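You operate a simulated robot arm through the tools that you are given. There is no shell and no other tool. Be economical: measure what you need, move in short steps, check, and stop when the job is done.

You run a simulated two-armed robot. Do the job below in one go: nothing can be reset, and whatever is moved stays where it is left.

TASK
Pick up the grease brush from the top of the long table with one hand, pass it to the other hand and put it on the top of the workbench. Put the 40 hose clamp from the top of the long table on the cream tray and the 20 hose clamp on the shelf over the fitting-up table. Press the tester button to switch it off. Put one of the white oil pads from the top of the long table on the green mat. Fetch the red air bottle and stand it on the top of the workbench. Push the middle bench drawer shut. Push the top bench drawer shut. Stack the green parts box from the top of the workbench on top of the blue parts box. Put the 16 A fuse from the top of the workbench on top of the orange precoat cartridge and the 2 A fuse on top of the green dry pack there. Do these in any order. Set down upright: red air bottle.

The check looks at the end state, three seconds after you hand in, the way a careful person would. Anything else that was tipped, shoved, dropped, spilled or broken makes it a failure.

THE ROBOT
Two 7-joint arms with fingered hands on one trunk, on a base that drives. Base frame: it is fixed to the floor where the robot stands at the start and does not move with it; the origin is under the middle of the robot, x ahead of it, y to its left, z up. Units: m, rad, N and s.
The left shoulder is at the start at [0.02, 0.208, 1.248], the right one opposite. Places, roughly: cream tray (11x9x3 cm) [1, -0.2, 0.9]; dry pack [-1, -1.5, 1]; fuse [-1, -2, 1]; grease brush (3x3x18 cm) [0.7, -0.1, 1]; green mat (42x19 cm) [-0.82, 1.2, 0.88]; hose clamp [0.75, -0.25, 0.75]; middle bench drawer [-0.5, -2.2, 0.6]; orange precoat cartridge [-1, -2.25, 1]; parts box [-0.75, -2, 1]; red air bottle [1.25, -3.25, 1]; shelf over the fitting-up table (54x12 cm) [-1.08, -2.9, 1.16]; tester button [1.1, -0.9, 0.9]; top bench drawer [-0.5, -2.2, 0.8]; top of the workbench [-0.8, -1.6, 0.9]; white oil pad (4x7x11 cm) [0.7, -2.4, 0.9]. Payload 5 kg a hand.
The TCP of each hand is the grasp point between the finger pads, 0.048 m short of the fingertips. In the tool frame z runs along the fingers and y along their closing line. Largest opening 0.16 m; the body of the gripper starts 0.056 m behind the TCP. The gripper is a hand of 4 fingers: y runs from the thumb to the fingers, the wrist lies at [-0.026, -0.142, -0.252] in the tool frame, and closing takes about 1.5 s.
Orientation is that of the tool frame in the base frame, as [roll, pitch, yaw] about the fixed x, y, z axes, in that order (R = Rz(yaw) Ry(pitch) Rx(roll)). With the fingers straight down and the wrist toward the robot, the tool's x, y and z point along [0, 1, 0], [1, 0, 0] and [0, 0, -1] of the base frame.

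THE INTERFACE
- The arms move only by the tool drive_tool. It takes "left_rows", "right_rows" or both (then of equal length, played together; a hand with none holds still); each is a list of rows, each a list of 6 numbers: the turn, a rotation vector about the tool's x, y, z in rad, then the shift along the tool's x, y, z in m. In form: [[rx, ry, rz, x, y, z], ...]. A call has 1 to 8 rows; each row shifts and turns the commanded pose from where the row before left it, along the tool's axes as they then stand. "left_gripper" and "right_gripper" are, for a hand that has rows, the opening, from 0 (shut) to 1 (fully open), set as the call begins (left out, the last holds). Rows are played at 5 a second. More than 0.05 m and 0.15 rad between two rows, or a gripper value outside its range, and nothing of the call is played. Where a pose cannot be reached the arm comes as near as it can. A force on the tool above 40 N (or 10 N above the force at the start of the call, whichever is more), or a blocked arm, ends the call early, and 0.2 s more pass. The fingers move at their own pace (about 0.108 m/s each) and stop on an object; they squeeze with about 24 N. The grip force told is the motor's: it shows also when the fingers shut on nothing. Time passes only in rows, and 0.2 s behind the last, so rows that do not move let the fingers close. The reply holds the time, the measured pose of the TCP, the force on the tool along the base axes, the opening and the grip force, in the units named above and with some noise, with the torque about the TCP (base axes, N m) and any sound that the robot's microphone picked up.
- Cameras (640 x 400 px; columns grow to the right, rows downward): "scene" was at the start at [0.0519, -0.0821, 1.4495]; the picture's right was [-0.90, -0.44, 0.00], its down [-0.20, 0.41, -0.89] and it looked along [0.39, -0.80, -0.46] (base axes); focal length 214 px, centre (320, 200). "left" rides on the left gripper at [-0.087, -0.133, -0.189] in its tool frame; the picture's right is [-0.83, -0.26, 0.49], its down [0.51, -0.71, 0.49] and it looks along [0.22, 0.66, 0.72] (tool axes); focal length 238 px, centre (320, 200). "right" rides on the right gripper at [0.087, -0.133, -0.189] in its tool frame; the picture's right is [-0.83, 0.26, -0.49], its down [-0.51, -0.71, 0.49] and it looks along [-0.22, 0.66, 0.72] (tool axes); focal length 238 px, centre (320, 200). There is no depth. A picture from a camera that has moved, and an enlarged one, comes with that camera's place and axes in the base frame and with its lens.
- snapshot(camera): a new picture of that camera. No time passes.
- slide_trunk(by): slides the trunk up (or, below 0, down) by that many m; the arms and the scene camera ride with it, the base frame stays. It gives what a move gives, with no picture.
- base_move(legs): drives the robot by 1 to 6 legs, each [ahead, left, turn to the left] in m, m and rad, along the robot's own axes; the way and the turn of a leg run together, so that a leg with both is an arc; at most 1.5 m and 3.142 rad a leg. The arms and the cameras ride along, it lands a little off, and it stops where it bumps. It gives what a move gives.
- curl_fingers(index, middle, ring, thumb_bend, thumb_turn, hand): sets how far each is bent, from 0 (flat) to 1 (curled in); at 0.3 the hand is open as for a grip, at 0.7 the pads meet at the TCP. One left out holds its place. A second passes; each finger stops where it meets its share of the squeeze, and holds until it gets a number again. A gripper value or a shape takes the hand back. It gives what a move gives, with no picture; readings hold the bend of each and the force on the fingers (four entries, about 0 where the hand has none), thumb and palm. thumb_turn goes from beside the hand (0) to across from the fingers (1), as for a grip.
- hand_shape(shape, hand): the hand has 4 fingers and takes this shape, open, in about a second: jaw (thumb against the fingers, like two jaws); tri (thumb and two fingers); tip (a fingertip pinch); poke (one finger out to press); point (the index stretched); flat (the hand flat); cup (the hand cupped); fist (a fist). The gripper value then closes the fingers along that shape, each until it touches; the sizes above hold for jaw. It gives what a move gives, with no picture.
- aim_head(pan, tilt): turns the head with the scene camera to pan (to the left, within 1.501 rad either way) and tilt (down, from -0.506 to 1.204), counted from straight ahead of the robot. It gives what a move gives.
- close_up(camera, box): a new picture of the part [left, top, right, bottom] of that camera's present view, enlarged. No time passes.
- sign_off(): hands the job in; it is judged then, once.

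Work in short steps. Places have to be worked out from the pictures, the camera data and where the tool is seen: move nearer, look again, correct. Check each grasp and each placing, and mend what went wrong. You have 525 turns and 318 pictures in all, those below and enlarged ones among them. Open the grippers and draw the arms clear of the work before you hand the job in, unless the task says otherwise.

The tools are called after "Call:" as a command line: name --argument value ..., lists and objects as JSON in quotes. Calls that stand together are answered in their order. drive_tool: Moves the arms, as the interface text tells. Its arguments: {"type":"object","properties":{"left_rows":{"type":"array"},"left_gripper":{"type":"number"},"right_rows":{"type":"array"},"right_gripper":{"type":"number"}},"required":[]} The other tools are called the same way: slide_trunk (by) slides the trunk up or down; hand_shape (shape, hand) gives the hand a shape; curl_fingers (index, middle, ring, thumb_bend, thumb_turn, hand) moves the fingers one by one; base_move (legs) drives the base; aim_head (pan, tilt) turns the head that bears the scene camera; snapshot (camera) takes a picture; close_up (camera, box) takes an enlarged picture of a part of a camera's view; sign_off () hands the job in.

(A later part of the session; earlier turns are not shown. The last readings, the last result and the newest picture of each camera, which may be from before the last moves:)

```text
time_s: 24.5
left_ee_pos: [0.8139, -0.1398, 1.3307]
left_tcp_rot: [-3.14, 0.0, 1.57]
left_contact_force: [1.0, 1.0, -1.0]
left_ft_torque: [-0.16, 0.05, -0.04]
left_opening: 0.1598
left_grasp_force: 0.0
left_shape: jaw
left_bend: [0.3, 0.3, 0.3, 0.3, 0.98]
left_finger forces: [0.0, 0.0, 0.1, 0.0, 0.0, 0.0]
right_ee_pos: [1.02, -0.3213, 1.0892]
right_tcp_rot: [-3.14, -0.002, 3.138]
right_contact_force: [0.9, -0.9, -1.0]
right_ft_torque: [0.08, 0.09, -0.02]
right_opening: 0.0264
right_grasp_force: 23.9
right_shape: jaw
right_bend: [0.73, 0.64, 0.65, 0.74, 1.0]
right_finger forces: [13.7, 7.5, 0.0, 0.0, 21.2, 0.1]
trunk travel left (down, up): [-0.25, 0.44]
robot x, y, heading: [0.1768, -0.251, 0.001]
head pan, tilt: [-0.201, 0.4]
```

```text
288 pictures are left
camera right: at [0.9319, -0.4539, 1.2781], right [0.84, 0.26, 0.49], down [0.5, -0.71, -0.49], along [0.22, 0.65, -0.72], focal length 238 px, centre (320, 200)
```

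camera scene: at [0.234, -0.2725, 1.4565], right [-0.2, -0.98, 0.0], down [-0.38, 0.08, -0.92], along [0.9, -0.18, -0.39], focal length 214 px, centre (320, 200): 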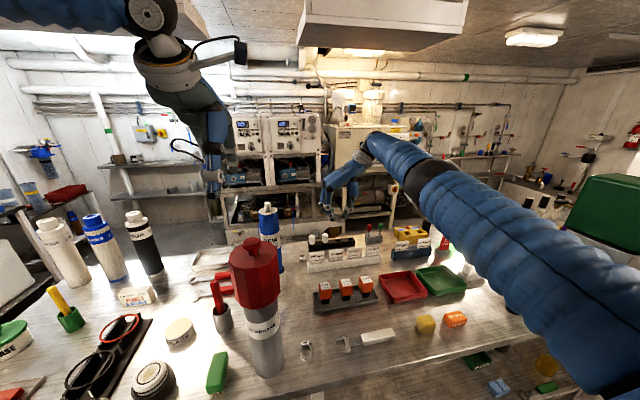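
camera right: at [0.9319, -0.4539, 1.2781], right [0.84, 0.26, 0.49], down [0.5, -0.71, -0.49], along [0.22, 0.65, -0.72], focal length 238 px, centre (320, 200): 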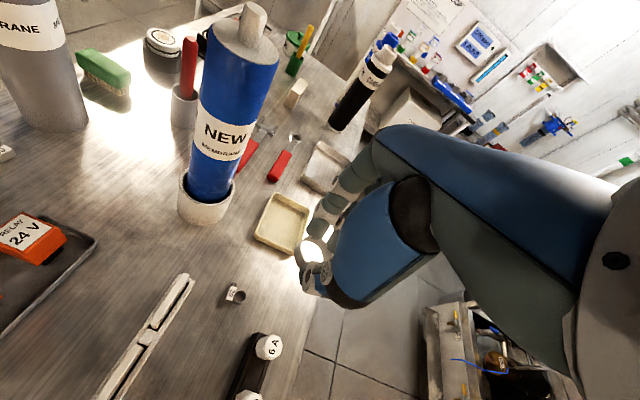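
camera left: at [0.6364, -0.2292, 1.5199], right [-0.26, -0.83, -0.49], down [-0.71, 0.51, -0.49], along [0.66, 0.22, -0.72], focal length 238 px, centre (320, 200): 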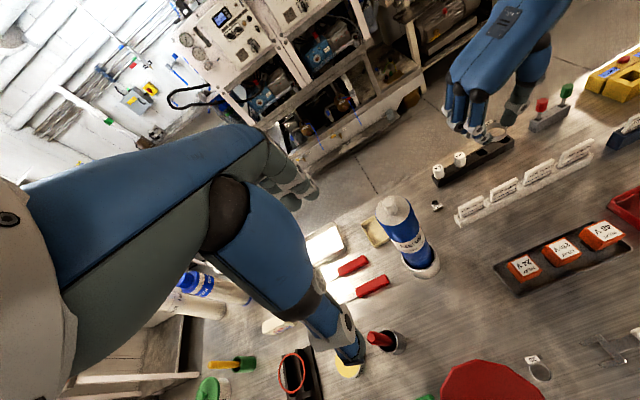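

Tray centre refined to about (0.997, -0.19). Move over it, then look.

Call:
drive_tool --right_rows '[[0, 0, 0, 0, 0.045, 0], [0, 0, 0, 0.008, 0.042, 0], [0, 0, 0, 0.008, 0.04, 0], [0, 0, 0, 0, 0, 0.04], [0, 0, 0, 0, 0, 0.03]]'

Call:
close_up --camera "right" --box '[200, 130, 440, 310]'

```text
time_s: 25.7
left_ee_pos: [0.8125, -0.14, 1.3312]
left_tcp_rot: [-3.141, 0.0, 1.571]
left_contact_force: [-0.5, -0.6, 0.7]
left_ft_torque: [-0.08, 0.02, -0.01]
left_opening: 0.1595
left_grasp_force: 0.1
left_shape: jaw
left_bend: [0.3, 0.3, 0.3, 0.3, 0.98]
left_finger forces: [0.1, 0.0, 0.1, 0.0, 0.0, 0.0]
right_ee_pos: [1.0035, -0.1941, 1.0218]
right_tcp_rot: [-3.141, 0.001, 3.139]
right_contact_force: [-0.2, 0.8, 1.1]
right_ft_torque: [-0.06, -0.03, -0.02]
right_opening: 0.0266
right_grasp_force: 23.3
right_shape: jaw
right_bend: [0.73, 0.64, 0.65, 0.74, 1.0]
right_finger forces: [13.6, 7.7, 0.0, 0.0, 21.1, 0.0]
trunk travel left (down, up): [-0.25, 0.44]
robot x, y, heading: [0.1696, -0.2526, -0.002]
head pan, tilt: [-0.201, 0.4]
```

```text
2.22 times, centred on (320, 220) of right
camera zoom: at [0.916, -0.3267, 1.2111], right [0.83, 0.26, 0.49], down [0.51, -0.71, -0.49], along [0.22, 0.66, -0.72], focal length 530 px, centre (320, 156)
```

zoom: 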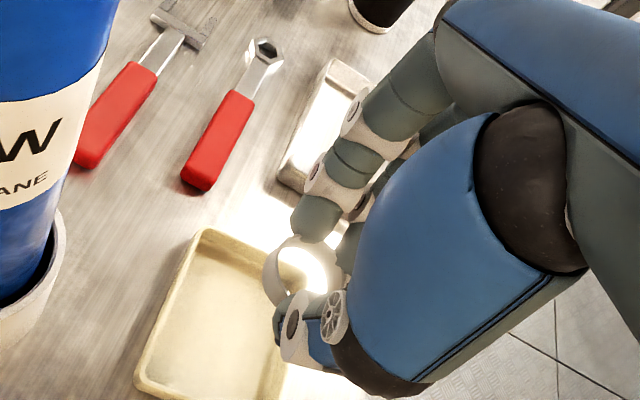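

Aligned with the tray. Lower to just above its floor.

Call:
drive_tool --right_rows '[[0, 0, 0, -0.006, 0, 0.03], [0, 0, 0, 0, 0, 0.03], [0, 0, 0, 0, 0, 0.025], [0, 0, 0, 0, 0, 0.008]]'

Call:
close_up --camera "right" --box '[200, 130, 440, 310]'

```text
time_s: 26.7
left_ee_pos: [0.8115, -0.1417, 1.3303]
left_tcp_rot: [-3.141, 0.0, 1.571]
left_contact_force: [-0.5, 1.0, 0.1]
left_ft_torque: [-0.03, -0.03, -0.03]
left_opening: 0.1599
left_grasp_force: 0.1
left_shape: jaw
left_bend: [0.3, 0.3, 0.3, 0.3, 0.98]
left_finger forces: [0.1, 0.1, 0.0, 0.1, 0.0, 0.0]
right_ee_pos: [1.0035, -0.1944, 0.9272]
right_tcp_rot: [-3.141, -0.001, 3.14]
right_contact_force: [-0.4, 0.0, 0.1]
right_ft_torque: [-0.01, 0.01, -0.04]
right_opening: 0.0267
right_grasp_force: 24.4
right_shape: jaw
right_bend: [0.73, 0.64, 0.65, 0.74, 1.0]
right_finger forces: [13.7, 7.7, 0.1, 0.0, 21.2, 0.0]
right hand out of reach, approached as far as the arm can: row 1
trunk travel left (down, up): [-0.25, 0.44]
robot x, y, heading: [0.1758, -0.2526, 0.003]
head pan, tilt: [-0.201, 0.4]
```

```text
2.22 times, centred on (320, 220) of right
camera zoom: at [0.9166, -0.3284, 1.1163], right [0.83, 0.26, 0.49], down [0.51, -0.71, -0.49], along [0.22, 0.66, -0.72], focal length 530 px, centre (320, 156)
```

zoom: 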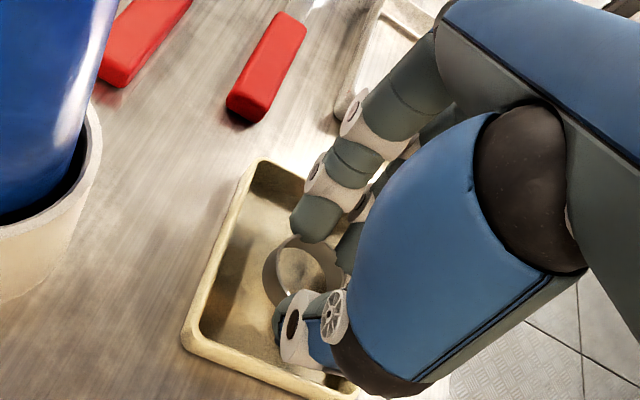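

The ring is inside the tray; lower 8 mm more and open gently.

Call:
drive_tool --right_rows '[[0, 0, 0, 0, 0, 0.004], [0, 0, 0, 0, 0, 0.004]]'

Call:
drive_tool --right_rows '[[0, 0, 0, 0, 0, 0], [0, 0, 0, 0, 0, 0], [0, 0, 0, 0, 0, 0]]' --right_gripper 0.35

Call:
close_up --camera "right" --box '[200, 130, 440, 310]'

```text
time_s: 27.3
left_ee_pos: [0.8127, -0.1412, 1.3313]
left_tcp_rot: [-3.138, 0.001, 1.569]
left_contact_force: [0.2, 0.0, 0.3]
left_ft_torque: [0.01, 0.0, 0.0]
left_opening: 0.1598
left_grasp_force: 0.2
left_shape: jaw
left_bend: [0.3, 0.3, 0.3, 0.3, 0.98]
left_finger forces: [0.0, 0.0, 0.0, 0.0, 0.0, 0.1]
right_ee_pos: [1.0032, -0.194, 0.9191]
right_tcp_rot: [3.14, 0.0, 3.141]
right_contact_force: [2.0, 1.7, 4.8]
right_ft_torque: [0.09, -0.28, -0.01]
right_opening: 0.0267
right_grasp_force: 23.8
right_shape: jaw
right_bend: [0.73, 0.64, 0.71, 0.74, 1.0]
right_finger forces: [13.6, 7.7, 4.9, 0.0, 21.1, 0.1]
right hand out of reach, approached as far as the arm can: row 2
trunk travel left (down, up): [-0.25, 0.44]
robot x, y, heading: [0.1754, -0.2544, 0.002]
head pan, tilt: [-0.201, 0.4]
```

```text
time_s: 28.1
left_ee_pos: [0.8119, -0.1403, 1.3313]
left_tcp_rot: [-3.141, 0.0, 1.571]
left_contact_force: [-0.1, -0.5, -0.2]
left_ft_torque: [-0.01, 0.02, -0.02]
left_opening: 0.1595
left_grasp_force: 0.1
left_shape: jaw
left_bend: [0.3, 0.3, 0.3, 0.3, 0.98]
left_finger forces: [0.1, 0.0, 0.1, 0.0, 0.0, 0.1]
right_ee_pos: [1.0016, -0.1944, 0.9185]
right_tcp_rot: [-3.141, 0.001, 3.138]
right_contact_force: [-0.2, -0.1, 3.2]
right_ft_torque: [0.1, -0.08, -0.08]
right_opening: 0.0531
right_grasp_force: 0.0
right_shape: jaw
right_bend: [0.74, 0.53, 0.49, 0.75, 1.0]
right_finger forces: [0.3, 3.4, 0.0, 0.0, 4.2, 0.0]
trunk travel left (down, up): [-0.25, 0.44]
robot x, y, heading: [0.1764, -0.2534, -0.003]
head pan, tilt: [-0.201, 0.4]
```

```text
2.22 times, centred on (320, 220) of right
camera zoom: at [0.9155, -0.3279, 1.1077], right [0.83, 0.26, 0.49], down [0.51, -0.71, -0.49], along [0.22, 0.66, -0.72], focal length 530 px, centre (320, 156)
```

zoom: 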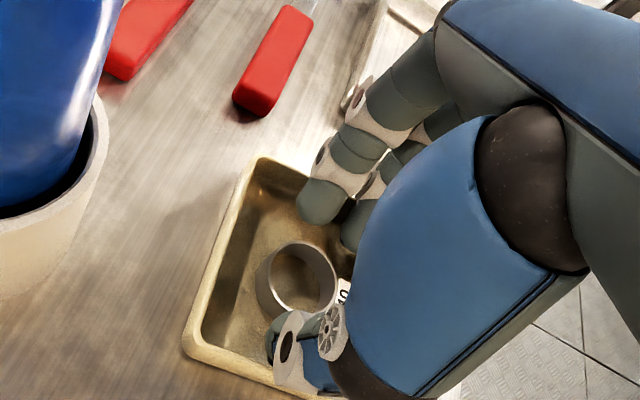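

The ring lies in the tray. Lift straight up in small steps and check.

Call:
drive_tool --right_rows '[[0, 0, 0, 0, 0, -0.008], [0, 0, 0, 0, 0, -0.012]]' --right_gripper 0.4

Call:
close_up --camera "right" --box '[200, 130, 440, 310]'

```text
time_s: 28.7
left_ee_pos: [0.8115, -0.1406, 1.3319]
left_tcp_rot: [-3.14, 0.001, 1.57]
left_contact_force: [-0.9, 1.1, 0.4]
left_ft_torque: [-0.02, -0.05, -0.02]
left_opening: 0.1598
left_grasp_force: 0.1
left_shape: jaw
left_bend: [0.3, 0.3, 0.3, 0.3, 0.98]
left_finger forces: [0.0, 0.0, 0.0, 0.0, 0.0, 0.0]
right_ee_pos: [1.0023, -0.1939, 0.9383]
right_tcp_rot: [3.141, 0.001, 3.139]
right_contact_force: [-0.4, -1.1, -0.1]
right_ft_torque: [-0.01, -0.01, -0.01]
right_opening: 0.0639
right_grasp_force: 0.0
right_shape: jaw
right_bend: [0.74, 0.49, 0.47, 0.72, 1.0]
right_finger forces: [0.0, 0.0, 0.1, 0.1, 0.1, 0.0]
trunk travel left (down, up): [-0.25, 0.44]
robot x, y, heading: [0.1787, -0.2549, -0.001]
head pan, tilt: [-0.201, 0.4]
```

```text
2.22 times, centred on (320, 220) of right
camera zoom: at [0.9157, -0.3278, 1.1267], right [0.84, 0.26, 0.49], down [0.5, -0.71, -0.49], along [0.22, 0.65, -0.72], focal length 530 px, centre (320, 156)
```

zoom: 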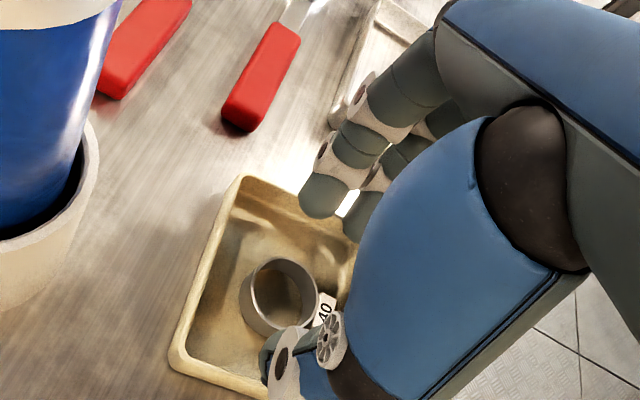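

The 40 clamp lies in the tray. Raise the right hand clear, then retreat to the right.

Call:
drive_tool --right_rows '[[0, 0, 0, 0, 0, -0.05], [0, 0, 0, 0, 0, -0.05], [0, 0, 0, 0, -0.04, -0.02], [0, 0, 0, 0, -0.045, 0], [0, 0, 0, 0, -0.045, 0], [0, 0, 0, 0, -0.045, -0.02], [0, 0, 0, 0, -0.03, -0.04], [0, 0, 0, 0, 0, -0.05]]' --right_gripper 1.0

Call:
close_up --camera "right" --box '[160, 120, 400, 320]'

```text
time_s: 30.5
left_ee_pos: [0.8098, -0.1402, 1.3328]
left_tcp_rot: [-3.141, 0.0, 1.571]
left_contact_force: [-1.5, 0.3, 0.3]
left_ft_torque: [-0.05, -0.16, 0.02]
left_opening: 0.1599
left_grasp_force: 0.1
left_shape: jaw
left_bend: [0.3, 0.3, 0.3, 0.3, 0.98]
left_finger forces: [0.1, 0.0, 0.0, 0.1, 0.1, 0.0]
right_ee_pos: [1.0113, -0.3923, 1.1704]
right_tcp_rot: [-3.141, 0.0, 3.141]
right_contact_force: [-1.6, 1.2, -1.2]
right_ft_torque: [-0.06, -0.04, 0.06]
right_opening: 0.1601
right_grasp_force: 0.1
right_shape: jaw
right_bend: [0.3, 0.3, 0.3, 0.3, 0.98]
right_finger forces: [0.0, 0.1, 0.1, 0.1, 0.1, 0.0]
right hand out of reach, approached as far as the arm can: row 3, 4, 5, 8
trunk travel left (down, up): [-0.25, 0.44]
robot x, y, heading: [0.1755, -0.2553, -0.001]
head pan, tilt: [-0.201, 0.4]
```

```text
2.00 times, centred on (280, 220) of right
camera zoom: at [0.9249, -0.5271, 1.3601], right [0.83, 0.26, 0.49], down [0.51, -0.71, -0.49], along [0.22, 0.66, -0.72], focal length 477 px, centre (400, 160)
```

zoom: 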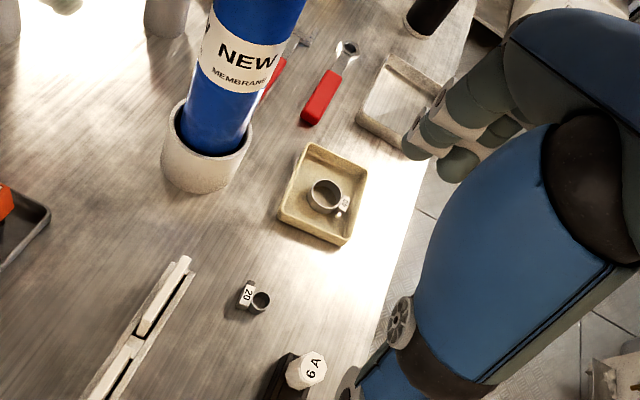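

40 clamp done. Next the brush with the left hand. First raise the right hand and bring it back over free space.

Call:
drive_tool --right_rows '[[0, 0, 0, 0, -0.03, -0.03], [0, 0, 0, 0.03, -0.03, -0.02], [0, 0, 0, 0.04, 0, -0.03], [0, 0, 0, 0.04, 0, -0.03], [0, 0, 0, 0.04, 0, 0], [0, 0, 0, 0.04, 0, 0], [0, 0, 0, 0.04, 0, 0], [0, 0, 0, 0.04, 0, 0]]'

Call:
base_move --legs '[[-0.09, 0, 0]]'

Call:
snapshot --camera "left"

```text
time_s: 32.3
left_ee_pos: [0.8102, -0.1416, 1.3325]
left_tcp_rot: [-3.141, 0.0, 1.57]
left_contact_force: [-0.9, 0.1, 0.6]
left_ft_torque: [0.06, -0.11, 0.06]
left_opening: 0.1597
left_grasp_force: 0.0
left_shape: jaw
left_bend: [0.3, 0.3, 0.3, 0.3, 0.98]
left_finger forces: [0.1, 0.0, 0.1, 0.1, 0.0, 0.0]
right_ee_pos: [0.7361, -0.4571, 1.2762]
right_tcp_rot: [3.141, 0.001, 3.139]
right_contact_force: [-0.6, -1.2, 0.5]
right_ft_torque: [0.05, -0.09, -0.02]
right_opening: 0.16
right_grasp_force: 0.1
right_shape: jaw
right_bend: [0.3, 0.3, 0.3, 0.3, 0.97]
right_finger forces: [0.1, 0.0, 0.0, 0.1, 0.0, 0.0]
right hand out of reach, approached as far as the arm can: row 1
trunk travel left (down, up): [-0.25, 0.44]
robot x, y, heading: [0.1752, -0.2547, 0.0]
head pan, tilt: [-0.201, 0.4]
```

```text
time_s: 33.4
left_ee_pos: [0.7222, -0.1435, 1.3331]
left_tcp_rot: [3.141, 0.001, 1.567]
left_contact_force: [-1.5, -0.5, 0.4]
left_ft_torque: [0.02, -0.15, 0.02]
left_opening: 0.1602
left_grasp_force: 0.1
left_shape: jaw
left_bend: [0.3, 0.3, 0.3, 0.3, 0.98]
left_finger forces: [0.1, 0.0, 0.1, 0.0, 0.0, 0.0]
right_ee_pos: [0.649, -0.4583, 1.2769]
right_tcp_rot: [-3.141, 0.0, 3.135]
right_contact_force: [-1.7, -0.7, 1.6]
right_ft_torque: [-0.02, -0.14, -0.02]
right_opening: 0.16
right_grasp_force: 0.0
right_shape: jaw
right_bend: [0.3, 0.3, 0.3, 0.3, 0.97]
right_finger forces: [0.1, 0.1, 0.0, 0.0, 0.1, 0.0]
trunk travel left (down, up): [-0.25, 0.44]
robot x, y, heading: [0.0842, -0.2537, -0.001]
head pan, tilt: [-0.201, 0.4]
```

```text
282 pictures are left
camera left: at [0.5892, -0.2294, 1.5212], right [-0.26, -0.83, -0.49], down [-0.71, 0.51, -0.49], along [0.66, 0.22, -0.72], focal length 238 px, centre (320, 200)
```

left: 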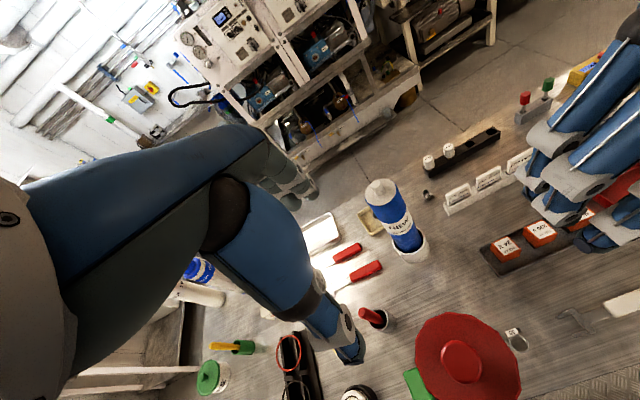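

Brush handle top re-measured at (0.718, -0.086). Rotate the left hand 45° so its wrist is away from the housing, move above the brush.

Call:
drive_tool --left_rows '[[0, 0, 0.131, 0, 0, 0], [0, 0, 0.131, 0, 0, 0], [0, 0, 0.131, 0, 0, 0], [0, 0, 0.131, 0, 0, 0], [0, 0, 0.131, 0, 0, 0], [0, 0, 0.131, 0, 0, 0], [0, 0, 0, 0.036, 0, 0], [0, 0, 0, 0, -0.044, 0]]'

Call:
drive_tool --left_rows '[[0, 0, 0, 0, 0, 0.05], [0, 0, 0, 0, 0, 0.05], [0, 0, 0, 0, 0, 0.05], [0, 0, 0, 0, 0, 0.04]]'

Call:
snapshot --camera "left"

```text
time_s: 35.2
left_ee_pos: [0.7162, -0.0827, 1.3353]
left_tcp_rot: [3.139, -0.001, 0.778]
left_contact_force: [-2.7, 1.0, 0.5]
left_ft_torque: [-0.03, -0.26, 0.06]
left_opening: 0.1599
left_grasp_force: 0.1
left_shape: jaw
left_bend: [0.3, 0.3, 0.3, 0.3, 0.98]
left_finger forces: [0.0, 0.1, 0.0, 0.0, 0.0, 0.1]
right_ee_pos: [0.6458, -0.456, 1.2778]
right_tcp_rot: [-3.14, 0.005, 3.136]
right_contact_force: [-1.0, 1.2, 1.7]
right_ft_torque: [-0.16, -0.25, 0.02]
right_opening: 0.1599
right_grasp_force: 0.0
right_shape: jaw
right_bend: [0.3, 0.3, 0.3, 0.3, 0.97]
right_finger forces: [0.0, 0.0, 0.0, 0.0, 0.0, 0.0]
trunk travel left (down, up): [-0.25, 0.44]
robot x, y, heading: [0.0873, -0.2541, -0.008]
head pan, tilt: [-0.201, 0.4]
```

```text
time_s: 36.2
left_ee_pos: [0.7157, -0.0839, 1.1415]
left_tcp_rot: [3.14, 0.001, 0.779]
left_contact_force: [-0.1, 0.3, 0.7]
left_ft_torque: [0.01, 0.05, 0.01]
left_opening: 0.1601
left_grasp_force: 0.0
left_shape: jaw
left_bend: [0.3, 0.3, 0.3, 0.3, 0.98]
left_finger forces: [0.1, 0.1, 0.0, 0.1, 0.0, 0.0]
right_ee_pos: [0.6503, -0.4569, 1.2767]
right_tcp_rot: [3.141, 0.0, 3.137]
right_contact_force: [0.5, 0.2, 0.0]
right_ft_torque: [-0.02, 0.05, 0.01]
right_opening: 0.16
right_grasp_force: 0.0
right_shape: jaw
right_bend: [0.3, 0.3, 0.3, 0.3, 0.97]
right_finger forces: [0.0, 0.0, 0.0, 0.0, 0.0, 0.0]
trunk travel left (down, up): [-0.25, 0.44]
robot x, y, heading: [0.0892, -0.2545, 0.003]
head pan, tilt: [-0.201, 0.4]
```

```text
281 pictures are left
camera left: at [0.5598, -0.0507, 1.33], right [-0.77, -0.4, -0.49], down [-0.14, 0.86, -0.49], along [0.62, -0.31, -0.72], focal length 238 px, centre (320, 200)
```

left: 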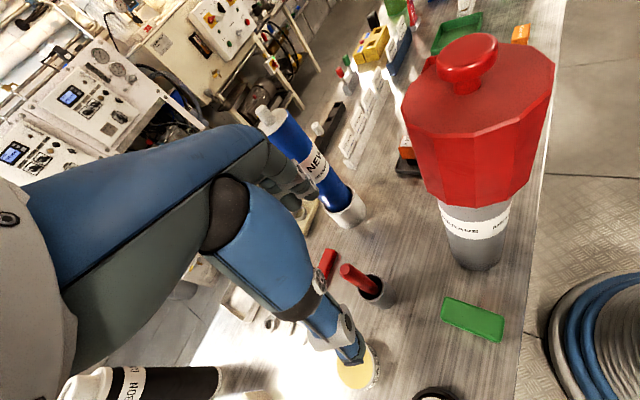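

Aligned over the handle. Descend so the palm stays above the handle end and the tips above the cup, then close.

Call:
drive_tool --left_rows '[[0, 0, 0, 0, 0, 0.05], [0, 0, 0, 0, 0, 0.04], [0, 0, 0, 0, 0, 0.03], [0, 0, 0, 0, 0, 0.01]]'

Call:
snapshot --camera "left"

```text
time_s: 37.2
left_ee_pos: [0.7169, -0.0856, 1.0104]
left_tcp_rot: [3.14, -0.001, 0.781]
left_contact_force: [0.7, -0.5, 0.5]
left_ft_torque: [0.03, -0.03, 0.0]
left_opening: 0.16
left_grasp_force: 0.0
left_shape: jaw
left_bend: [0.3, 0.3, 0.3, 0.3, 0.98]
left_finger forces: [0.1, 0.0, 0.0, 0.0, 0.0, 0.1]
right_ee_pos: [0.6504, -0.4586, 1.2773]
right_tcp_rot: [-3.141, -0.001, 3.137]
right_contact_force: [-0.5, 0.3, 0.5]
right_ft_torque: [0.01, -0.06, 0.02]
right_opening: 0.16
right_grasp_force: 0.1
right_shape: jaw
right_bend: [0.3, 0.3, 0.3, 0.3, 0.97]
right_finger forces: [0.1, 0.0, 0.0, 0.0, 0.0, 0.0]
trunk travel left (down, up): [-0.25, 0.44]
robot x, y, heading: [0.0857, -0.2549, -0.004]
head pan, tilt: [-0.201, 0.4]
```

```text
280 pictures are left
camera left: at [0.5616, -0.0515, 1.1983], right [-0.78, -0.4, -0.49], down [-0.14, 0.86, -0.49], along [0.62, -0.31, -0.72], focal length 238 px, centre (320, 200)
```

left: 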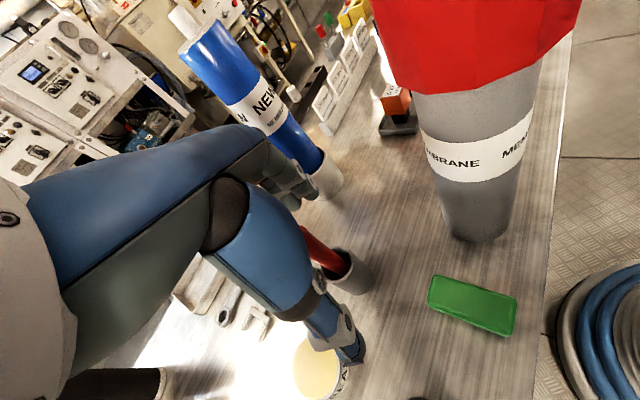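

Handle is inside the hand. Close the left gripper.

Call:
drive_tool --left_rows '[[0, 0, 0, 0, 0, 0], [0, 0, 0, 0, 0, 0], [0, 0, 0, 0, 0, 0], [0, 0, 0, 0, 0, 0], [0, 0, 0, 0, 0, 0], [0, 0, 0, 0, 0, 0], [0, 0, 0, 0, 0, 0], [0, 0, 0, 0, 0, 0]]' --left_gripper 0

Call:
close_up --camera "left" --box '[220, 150, 460, 350]'

```text
time_s: 39.0
left_ee_pos: [0.7171, -0.0855, 1.0096]
left_tcp_rot: [3.141, 0.0, 0.781]
left_contact_force: [0.5, 0.8, -0.2]
left_ft_torque: [-0.02, 0.01, -0.01]
left_opening: 0.011
left_grasp_force: 24.7
left_shape: jaw
left_bend: [0.72, 0.67, 0.7, 0.73, 1.0]
left_finger forces: [11.9, 5.7, 0.0, 0.0, 19.4, 0.0]
right_ee_pos: [0.6505, -0.4572, 1.2771]
right_tcp_rot: [-3.14, 0.001, 3.135]
right_contact_force: [-0.3, 0.6, -0.8]
right_ft_torque: [0.02, -0.02, 0.01]
right_opening: 0.16
right_grasp_force: 0.0
right_shape: jaw
right_bend: [0.3, 0.3, 0.3, 0.3, 0.97]
right_finger forces: [0.1, 0.0, 0.0, 0.0, 0.0, 0.0]
trunk travel left (down, up): [-0.25, 0.44]
robot x, y, heading: [0.0833, -0.2514, -0.005]
head pan, tilt: [-0.201, 0.4]
```

```text
2.00 times, centred on (340, 250) of left
camera zoom: at [0.5619, -0.0516, 1.1985], right [-0.78, -0.4, -0.49], down [-0.14, 0.86, -0.49], along [0.62, -0.31, -0.72], focal length 477 px, centre (280, 100)
```

zoom: 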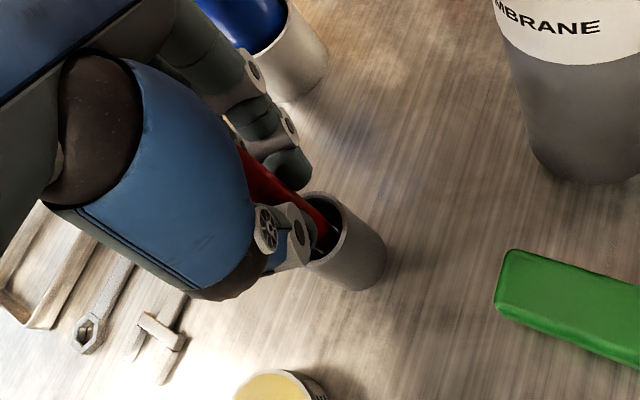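

Brush gripped. Lift straight up.

Call:
drive_tool --left_rows '[[0, 0, 0, 0, 0, -0.03], [0, 0, 0, 0, 0, -0.03], [0, 0, 0, 0, 0, -0.04], [0, 0, 0, 0, 0, -0.05], [0, 0, 0, 0, 0, -0.05], [0, 0, 0, 0, 0, -0.05], [0, 0, 0, 0, 0, -0.05], [0, 0, 0, 0, 0, 0]]'

Call:
snapshot --camera "left"

Call:
snapshot --camera "scene"

```text
time_s: 40.8
left_ee_pos: [0.719, -0.087, 1.31]
left_tcp_rot: [-3.139, 0.001, 0.781]
left_contact_force: [0.7, 0.4, -1.1]
left_ft_torque: [-0.02, 0.04, 0.02]
left_opening: 0.011
left_grasp_force: 23.8
left_shape: jaw
left_bend: [0.72, 0.67, 0.7, 0.73, 1.0]
left_finger forces: [11.9, 6.2, 0.0, 0.0, 19.3, 0.0]
right_ee_pos: [0.6502, -0.4572, 1.2753]
right_tcp_rot: [3.14, -0.003, 3.137]
right_contact_force: [0.5, -1.3, -0.4]
right_ft_torque: [-0.02, 0.04, 0.03]
right_opening: 0.1601
right_grasp_force: 0.0
right_shape: jaw
right_bend: [0.3, 0.3, 0.3, 0.3, 0.97]
right_finger forces: [0.1, 0.0, 0.0, 0.0, 0.0, 0.1]
trunk travel left (down, up): [-0.25, 0.44]
robot x, y, heading: [0.0852, -0.2533, 0.001]
head pan, tilt: [-0.201, 0.4]
```

```text
278 pictures are left
camera left: at [0.5635, -0.054, 1.4993], right [-0.78, -0.4, -0.49], down [-0.14, 0.86, -0.49], along [0.62, -0.31, -0.72], focal length 238 px, centre (320, 200)
```

left: 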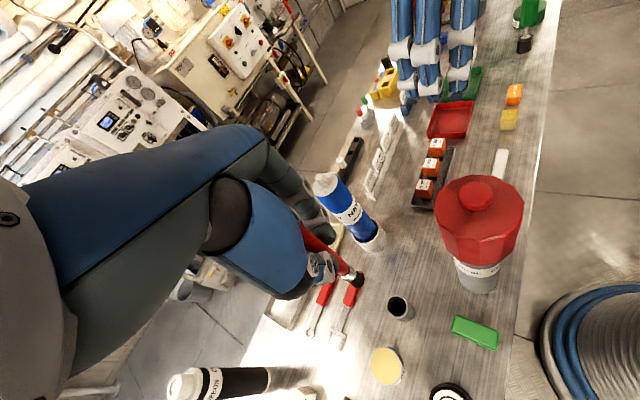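

```text
277 pictures are left
camera scene: at [0.1894, -0.2715, 1.4566], right [-0.2, -0.98, 0.0], down [-0.38, 0.08, -0.92], along [0.9, -0.19, -0.39], focal length 214 px, centre (320, 200)
```

scene: 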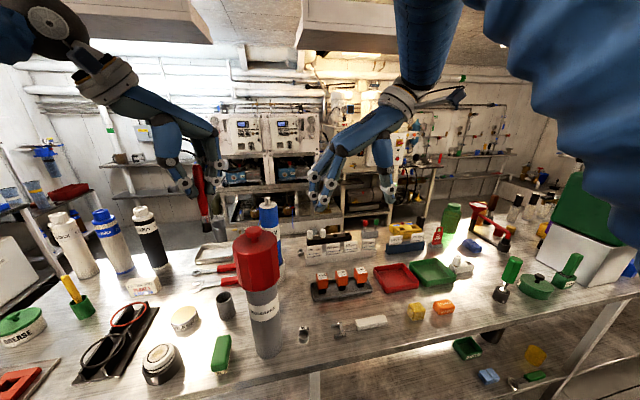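

Brush held (bottom at z≈1.155). I raise the trunk 0.15 for clearance over the housing, then turn the right hand to point left (+y) with horizontal closing for the handover.

Call:
slide_trunk --by 0.15

Call:
drive_tool --right_rows '[[-0.0864, 0.0864, 0.0864, 0, 0, 0], [-0.0864, 0.0864, 0.0864, 0, 0, 0], [-0.0864, 0.0864, 0.0864, 0, 0, 0], [-0.0864, 0.0864, 0.0864, 0, 0, 0], [-0.0864, 0.0864, 0.0864, 0, 0, 0], [-0.0864, 0.0864, 0.0864, 0, 0, 0], [-0.0864, 0.0864, 0.0864, 0, 0, 0]]'

Call:
drive_tool --right_rows '[[-0.0864, 0.0864, 0.0864, 0, 0, 0], [-0.0864, 0.0864, 0.0864, 0, 0, 0], [-0.0864, 0.0864, 0.0864, 0, 0, 0], [-0.0864, 0.0864, 0.0864, 0, 0, 0], [-0.0864, 0.0864, 0.0864, 0, 0, 0], [-0.0864, 0.0864, 0.0864, 0, 0, 0], [-0.0864, 0.0864, 0.0864, 0, 0, 0]]'

Call:
snapshot --camera "scene"

```text
time_s: 42.5
left_ee_pos: [0.718, -0.0865, 1.4609]
left_tcp_rot: [-3.141, 0.001, 0.781]
left_contact_force: [1.1, -0.4, -0.7]
left_ft_torque: [0.04, 0.03, 0.01]
left_opening: 0.0109
left_grasp_force: 23.9
left_shape: jaw
left_bend: [0.72, 0.67, 0.7, 0.73, 1.0]
left_finger forces: [12.0, 6.3, 0.0, 0.1, 19.4, 0.1]
right_ee_pos: [0.6504, -0.4566, 1.426]
right_tcp_rot: [3.141, -0.001, 3.136]
right_contact_force: [-0.3, 0.2, -0.1]
right_ft_torque: [0.01, 0.01, 0.02]
right_opening: 0.1599
right_grasp_force: 0.0
right_shape: jaw
right_bend: [0.3, 0.3, 0.3, 0.3, 0.97]
right_finger forces: [0.0, 0.1, 0.0, 0.1, 0.0, 0.0]
trunk travel left (down, up): [-0.4, 0.29]
robot x, y, heading: [0.0855, -0.2532, -0.0]
head pan, tilt: [-0.201, 0.4]
```

```text
time_s: 44.1
left_ee_pos: [0.7186, -0.0892, 1.461]
left_tcp_rot: [-3.138, 0.0, 0.78]
left_contact_force: [0.4, -1.3, -0.7]
left_ft_torque: [0.06, 0.0, 0.01]
left_opening: 0.0112
left_grasp_force: 23.9
left_shape: jaw
left_bend: [0.72, 0.67, 0.7, 0.73, 1.0]
left_finger forces: [11.9, 6.2, 0.0, 0.0, 19.3, 0.0]
right_ee_pos: [0.6498, -0.4582, 1.4267]
right_tcp_rot: [2.674, -0.734, 2.675]
right_contact_force: [0.1, -0.1, 0.3]
right_ft_torque: [0.0, 0.01, -0.02]
right_opening: 0.1601
right_grasp_force: 0.0
right_shape: jaw
right_bend: [0.3, 0.3, 0.3, 0.3, 0.97]
right_finger forces: [0.1, 0.0, 0.1, 0.0, 0.0, 0.1]
trunk travel left (down, up): [-0.4, 0.29]
robot x, y, heading: [0.0885, -0.2505, -0.009]
head pan, tilt: [-0.201, 0.4]
```

```text
time_s: 45.7
left_ee_pos: [0.717, -0.0897, 1.4618]
left_tcp_rot: [3.14, 0.0, 0.78]
left_contact_force: [-1.9, -0.9, -0.1]
left_ft_torque: [0.01, -0.04, 0.03]
left_opening: 0.0108
left_grasp_force: 23.9
left_shape: jaw
left_bend: [0.72, 0.67, 0.7, 0.73, 1.0]
left_finger forces: [11.9, 6.4, 0.0, 0.0, 19.3, 0.0]
right_ee_pos: [0.6494, -0.4588, 1.4271]
right_tcp_rot: [-1.004, -1.568, -0.574]
right_contact_force: [0.1, -0.6, 0.1]
right_ft_torque: [-0.02, 0.01, -0.05]
right_opening: 0.1599
right_grasp_force: 0.0
right_shape: jaw
right_bend: [0.3, 0.3, 0.3, 0.3, 0.97]
right_finger forces: [0.0, 0.0, 0.1, 0.0, 0.0, 0.0]
trunk travel left (down, up): [-0.4, 0.29]
robot x, y, heading: [0.0853, -0.2506, -0.002]
head pan, tilt: [-0.201, 0.4]
```

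```text
276 pictures are left
camera scene: at [0.1877, -0.2725, 1.6068], right [-0.2, -0.98, 0.0], down [-0.38, 0.08, -0.92], along [0.9, -0.19, -0.39], focal length 214 px, centre (320, 200)
```

scene: 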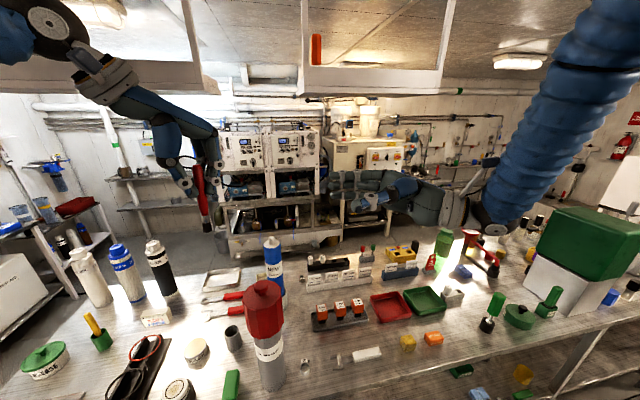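

Right hand points left. Zoom on the brush to get its axis.

Call:
close_up --camera "scene" --box '[130, 120, 270, 240]'

Call:
close_up --camera "left" --box '[220, 170, 420, 330]'

Call:
snapshot --camera "right"

```text
3.33 times, centred on (200, 180) of scene
camera zoom: at [0.1877, -0.2725, 1.6068], right [-0.2, -0.98, 0.0], down [-0.38, 0.08, -0.92], along [0.9, -0.19, -0.39], focal length 715 px, centre (720, 267)
```

zoom: 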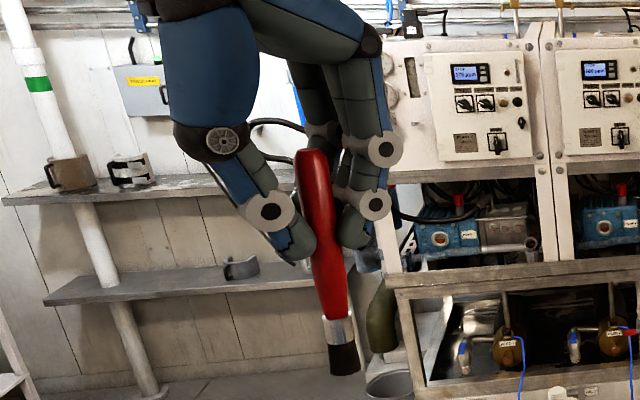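

```text
2.50 times, centred on (320, 250) of left
camera zoom: at [0.5616, -0.0551, 1.6499], right [-0.77, -0.4, -0.49], down [-0.14, 0.86, -0.49], along [0.62, -0.31, -0.72], focal length 596 px, centre (320, 75)
```

zoom: 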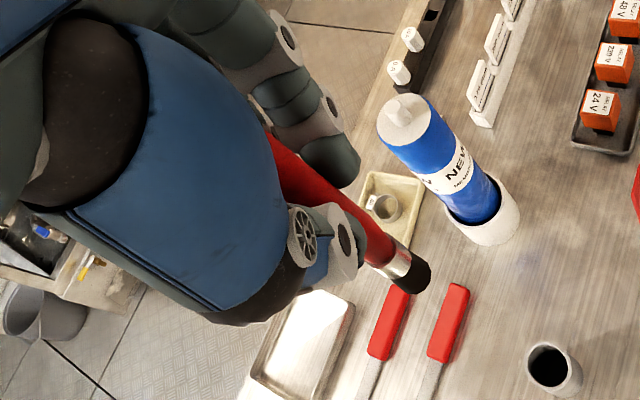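

```text
273 pictures are left
camera right: at [0.5152, -0.6478, 1.5136], right [0.25, -0.49, -0.84], down [-0.71, 0.5, -0.5], along [0.66, 0.72, -0.22], focal length 238 px, centre (320, 200)
```

right: 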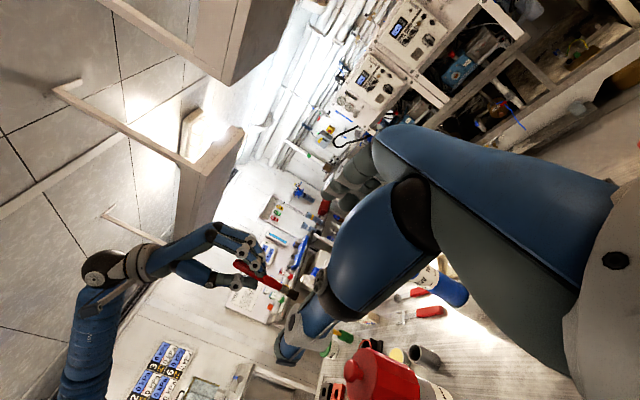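

Brush spans (0.717,-0.099,1.488) to (0.720,-0.084,1.308); left fingertips end at z≈1.405. I align the right hand at x 0.719, z 1.347 and advance part way.

Call:
drive_tool --right_rows '[[0, 0, 0, -0.04, 0.028, 0], [0, 0, 0, -0.04, 0.028, 0], [0, 0, 0, 0, 0.014, 0.04], [0, 0, 0, 0, 0, 0.05], [0, 0, 0, 0, 0, 0.05], [0, 0, 0, 0, 0, 0.05], [0, 0, 0, 0, 0, 0.04], [0, 0, 0, 0, 0, 0]]'

Call:
snapshot --camera "scene"

Call:
snapshot --camera "right"

```text
time_s: 47.5
left_ee_pos: [0.7183, -0.089, 1.4603]
left_tcp_rot: [3.141, 0.0, 0.779]
left_contact_force: [0.0, 0.3, -0.2]
left_ft_torque: [0.02, -0.03, 0.0]
left_opening: 0.0107
left_grasp_force: 24.1
left_shape: jaw
left_bend: [0.72, 0.67, 0.7, 0.73, 1.0]
left_finger forces: [12.0, 6.3, 0.0, 0.0, 19.4, 0.0]
right_ee_pos: [0.7199, -0.2271, 1.3476]
right_tcp_rot: [0.98, -1.569, -2.557]
right_contact_force: [-0.6, -0.6, -0.2]
right_ft_torque: [0.05, -0.02, 0.0]
right_opening: 0.1599
right_grasp_force: 0.0
right_shape: jaw
right_bend: [0.3, 0.3, 0.3, 0.3, 0.98]
right_finger forces: [0.1, 0.1, 0.0, 0.1, 0.0, 0.0]
trunk travel left (down, up): [-0.4, 0.29]
robot x, y, heading: [0.0849, -0.2522, -0.005]
head pan, tilt: [-0.201, 0.4]
```

```text
272 pictures are left
camera scene: at [0.1882, -0.2725, 1.6067], right [-0.2, -0.98, 0.0], down [-0.38, 0.08, -0.92], along [0.9, -0.19, -0.39], focal length 214 px, centre (320, 200)
```

scene: 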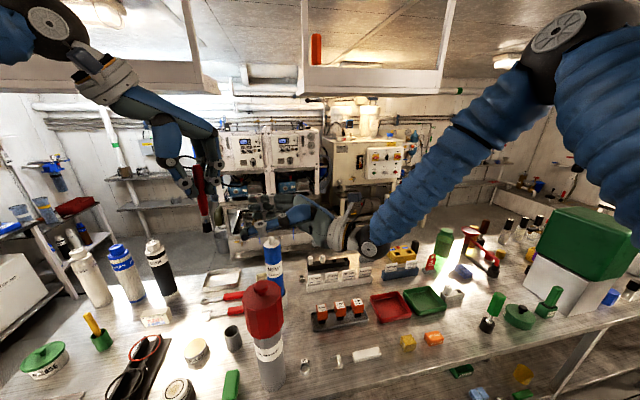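

```text
271 pictures are left
camera right: at [0.5864, -0.4163, 1.4358], right [0.26, -0.49, -0.83], down [-0.71, 0.5, -0.51], along [0.66, 0.72, -0.22], focal length 238 px, centre (320, 200)
```

right: 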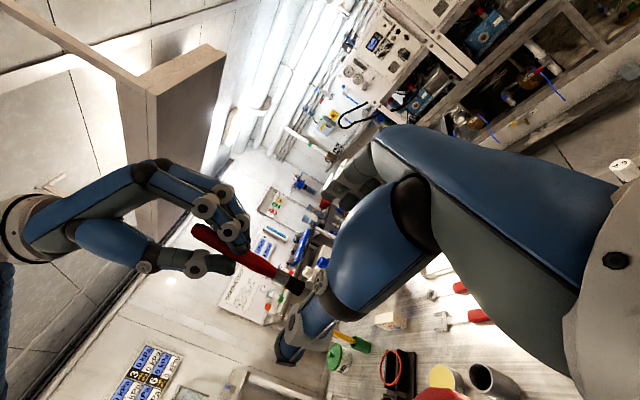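

Geometry looks right; advance 9 cm and check.

Call:
drive_tool --right_rows '[[0, 0, 0, 0, 0, 0.045], [0, 0, 0, 0, 0, 0.045]]'

Call:
close_up --camera "scene" --box '[130, 110, 370, 270]'

Call:
snapshot --camera "right"

```text
time_s: 48.1
left_ee_pos: [0.7184, -0.0881, 1.4608]
left_tcp_rot: [3.142, 0.001, 0.78]
left_contact_force: [0.8, -1.2, -0.2]
left_ft_torque: [-0.04, 0.04, 0.01]
left_opening: 0.011
left_grasp_force: 24.4
left_shape: jaw
left_bend: [0.72, 0.67, 0.7, 0.73, 1.0]
left_finger forces: [12.1, 6.3, 0.1, 0.0, 19.3, 0.0]
right_ee_pos: [0.7214, -0.1364, 1.3448]
right_tcp_rot: [-1.894, -1.568, 0.316]
right_contact_force: [1.1, 0.9, -0.4]
right_ft_torque: [-0.02, -0.05, 0.06]
right_opening: 0.16
right_grasp_force: 0.0
right_shape: jaw
right_bend: [0.3, 0.3, 0.3, 0.3, 0.98]
right_finger forces: [0.0, 0.0, 0.0, 0.1, 0.1, 0.0]
trunk travel left (down, up): [-0.4, 0.29]
robot x, y, heading: [0.0862, -0.2533, -0.003]
head pan, tilt: [-0.201, 0.4]
```

```text
2.50 times, centred on (250, 190) of scene
camera zoom: at [0.1892, -0.2706, 1.6066], right [-0.2, -0.98, 0.0], down [-0.38, 0.08, -0.92], along [0.9, -0.19, -0.39], focal length 536 px, centre (495, 225)
```

zoom: 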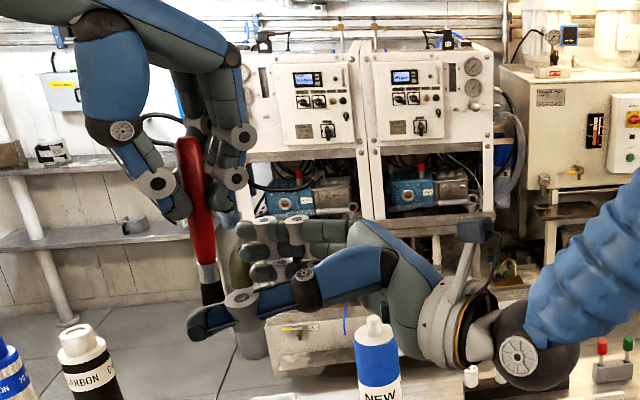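

```text
269 pictures are left
camera right: at [0.5875, -0.3256, 1.4322], right [0.25, -0.49, -0.83], down [-0.71, 0.5, -0.51], along [0.66, 0.72, -0.22], focal length 238 px, centre (320, 200)
```

right: 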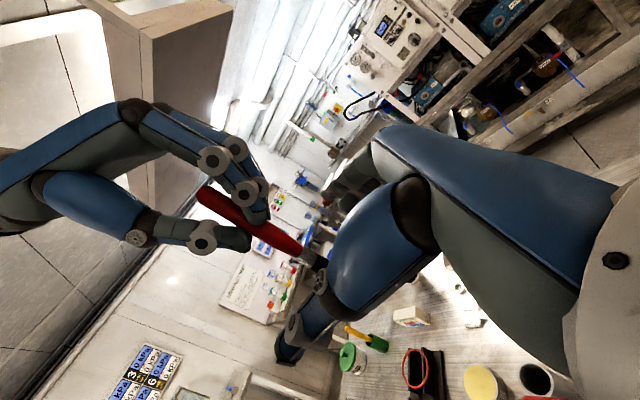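

Fingers straddle the brush below the left fingertips. Advance the last 5 cm and close the right hand.

Call:
drive_tool --right_rows '[[0, 0, 0, 0, 0, 0.025], [0, 0, 0, 0, 0, 0.023]]'

Call:
drive_tool --right_rows '[[0, 0, 0, 0, 0, 0], [0, 0, 0, 0, 0, 0], [0, 0, 0, 0, 0, 0], [0, 0, 0, 0, 0, 0], [0, 0, 0, 0, 0, 0], [0, 0, 0, 0, 0, 0], [0, 0, 0, 0, 0, 0], [0, 0, 0, 0, 0, 0]]' --right_gripper 0

Call:
close_up --camera "scene" --box '[130, 110, 370, 270]'

```text
time_s: 48.7
left_ee_pos: [0.7188, -0.0885, 1.4611]
left_tcp_rot: [3.14, 0.001, 0.781]
left_contact_force: [0.4, 0.6, -0.4]
left_ft_torque: [-0.06, 0.03, 0.0]
left_opening: 0.0109
left_grasp_force: 24.0
left_shape: jaw
left_bend: [0.72, 0.67, 0.7, 0.73, 1.0]
left_finger forces: [11.9, 6.3, 0.0, 0.1, 19.3, 0.0]
right_ee_pos: [0.7222, -0.0899, 1.3469]
right_tcp_rot: [-1.583, -1.568, 0.007]
right_contact_force: [0.0, -0.5, -1.2]
right_ft_torque: [-0.01, 0.03, 0.02]
right_opening: 0.1601
right_grasp_force: 0.0
right_shape: jaw
right_bend: [0.3, 0.3, 0.3, 0.3, 0.98]
right_finger forces: [0.0, 0.1, 0.1, 0.0, 0.0, 0.0]
trunk travel left (down, up): [-0.4, 0.29]
robot x, y, heading: [0.0912, -0.2529, -0.006]
head pan, tilt: [-0.201, 0.4]
```

```text
time_s: 50.5
left_ee_pos: [0.7193, -0.088, 1.4618]
left_tcp_rot: [-3.141, 0.0, 0.78]
left_contact_force: [0.8, 0.1, -1.0]
left_ft_torque: [-0.06, -0.08, 0.07]
left_opening: 0.0112
left_grasp_force: 24.0
left_shape: jaw
left_bend: [0.72, 0.67, 0.7, 0.73, 1.0]
left_finger forces: [12.0, 7.0, 0.0, 0.1, 19.0, 0.1]
right_ee_pos: [0.7214, -0.0902, 1.3478]
right_tcp_rot: [-2.155, -1.569, 0.579]
right_contact_force: [-1.0, 1.2, 0.2]
right_ft_torque: [0.01, 0.08, 0.0]
right_opening: 0.0
right_grasp_force: 24.2
right_shape: jaw
right_bend: [0.7, 0.7, 0.7, 0.7, 1.0]
right_finger forces: [5.4, 0.0, 0.0, 0.1, 0.5, 0.0]
trunk travel left (down, up): [-0.4, 0.29]
robot x, y, heading: [0.0864, -0.2498, -0.007]
head pan, tilt: [-0.201, 0.4]
```

```text
2.50 times, centred on (250, 190) of scene
camera zoom: at [0.1888, -0.2717, 1.6067], right [-0.2, -0.98, 0.0], down [-0.38, 0.08, -0.92], along [0.9, -0.19, -0.39], focal length 536 px, centre (495, 225)
```

zoom: 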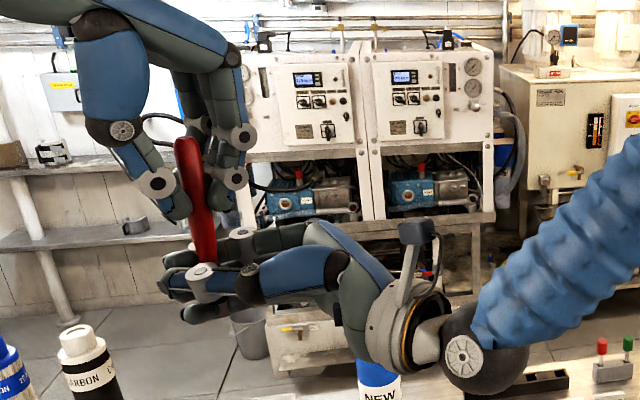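

The right hand closed to zero; check where the brush end is.

Call:
close_up --camera "left" --box '[220, 170, 420, 330]'

Call:
close_up --camera "right" --box '[200, 160, 440, 340]'

Call:
close_up --camera "scene" --box '[180, 150, 240, 240]'

```text
2.50 times, centred on (320, 250) of left
camera zoom: at [0.5628, -0.0543, 1.6493], right [-0.78, -0.4, -0.49], down [-0.14, 0.86, -0.49], along [0.62, -0.31, -0.72], focal length 596 px, centre (320, 75)
```

zoom: 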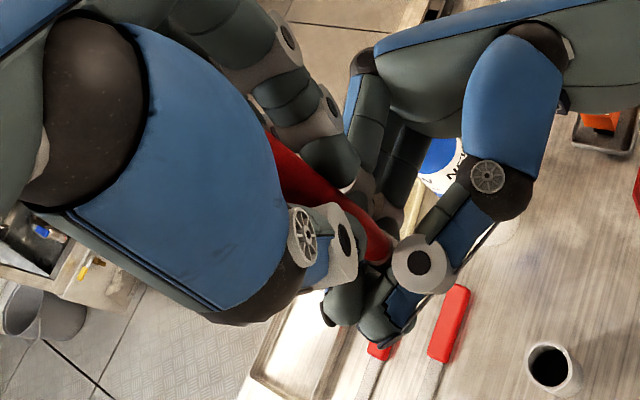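

```text
2.22 times, centred on (320, 250) of right
camera zoom: at [0.5879, -0.2798, 1.4349], right [0.26, -0.49, -0.83], down [-0.71, 0.49, -0.51], along [0.66, 0.72, -0.22], focal length 530 px, centre (320, 89)
```

zoom: 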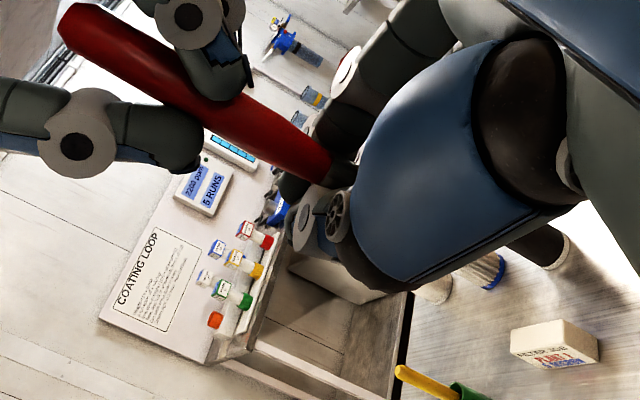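

```text
4.44 times, centred on (210, 195) of scene
camera zoom: at [0.1888, -0.2717, 1.6067], right [-0.2, -0.98, 0.0], down [-0.38, 0.08, -0.92], along [0.9, -0.19, -0.39], focal length 953 px, centre (809, 222)
```

zoom: 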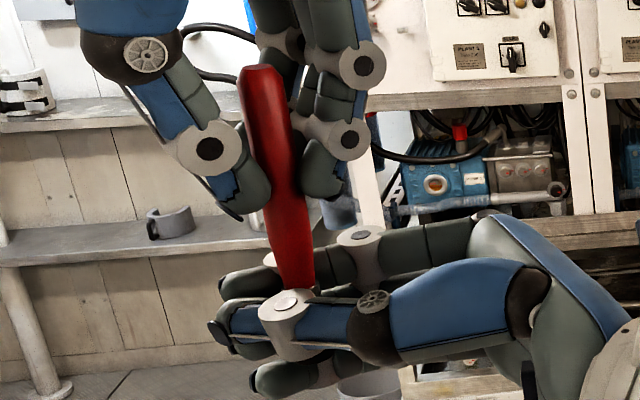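

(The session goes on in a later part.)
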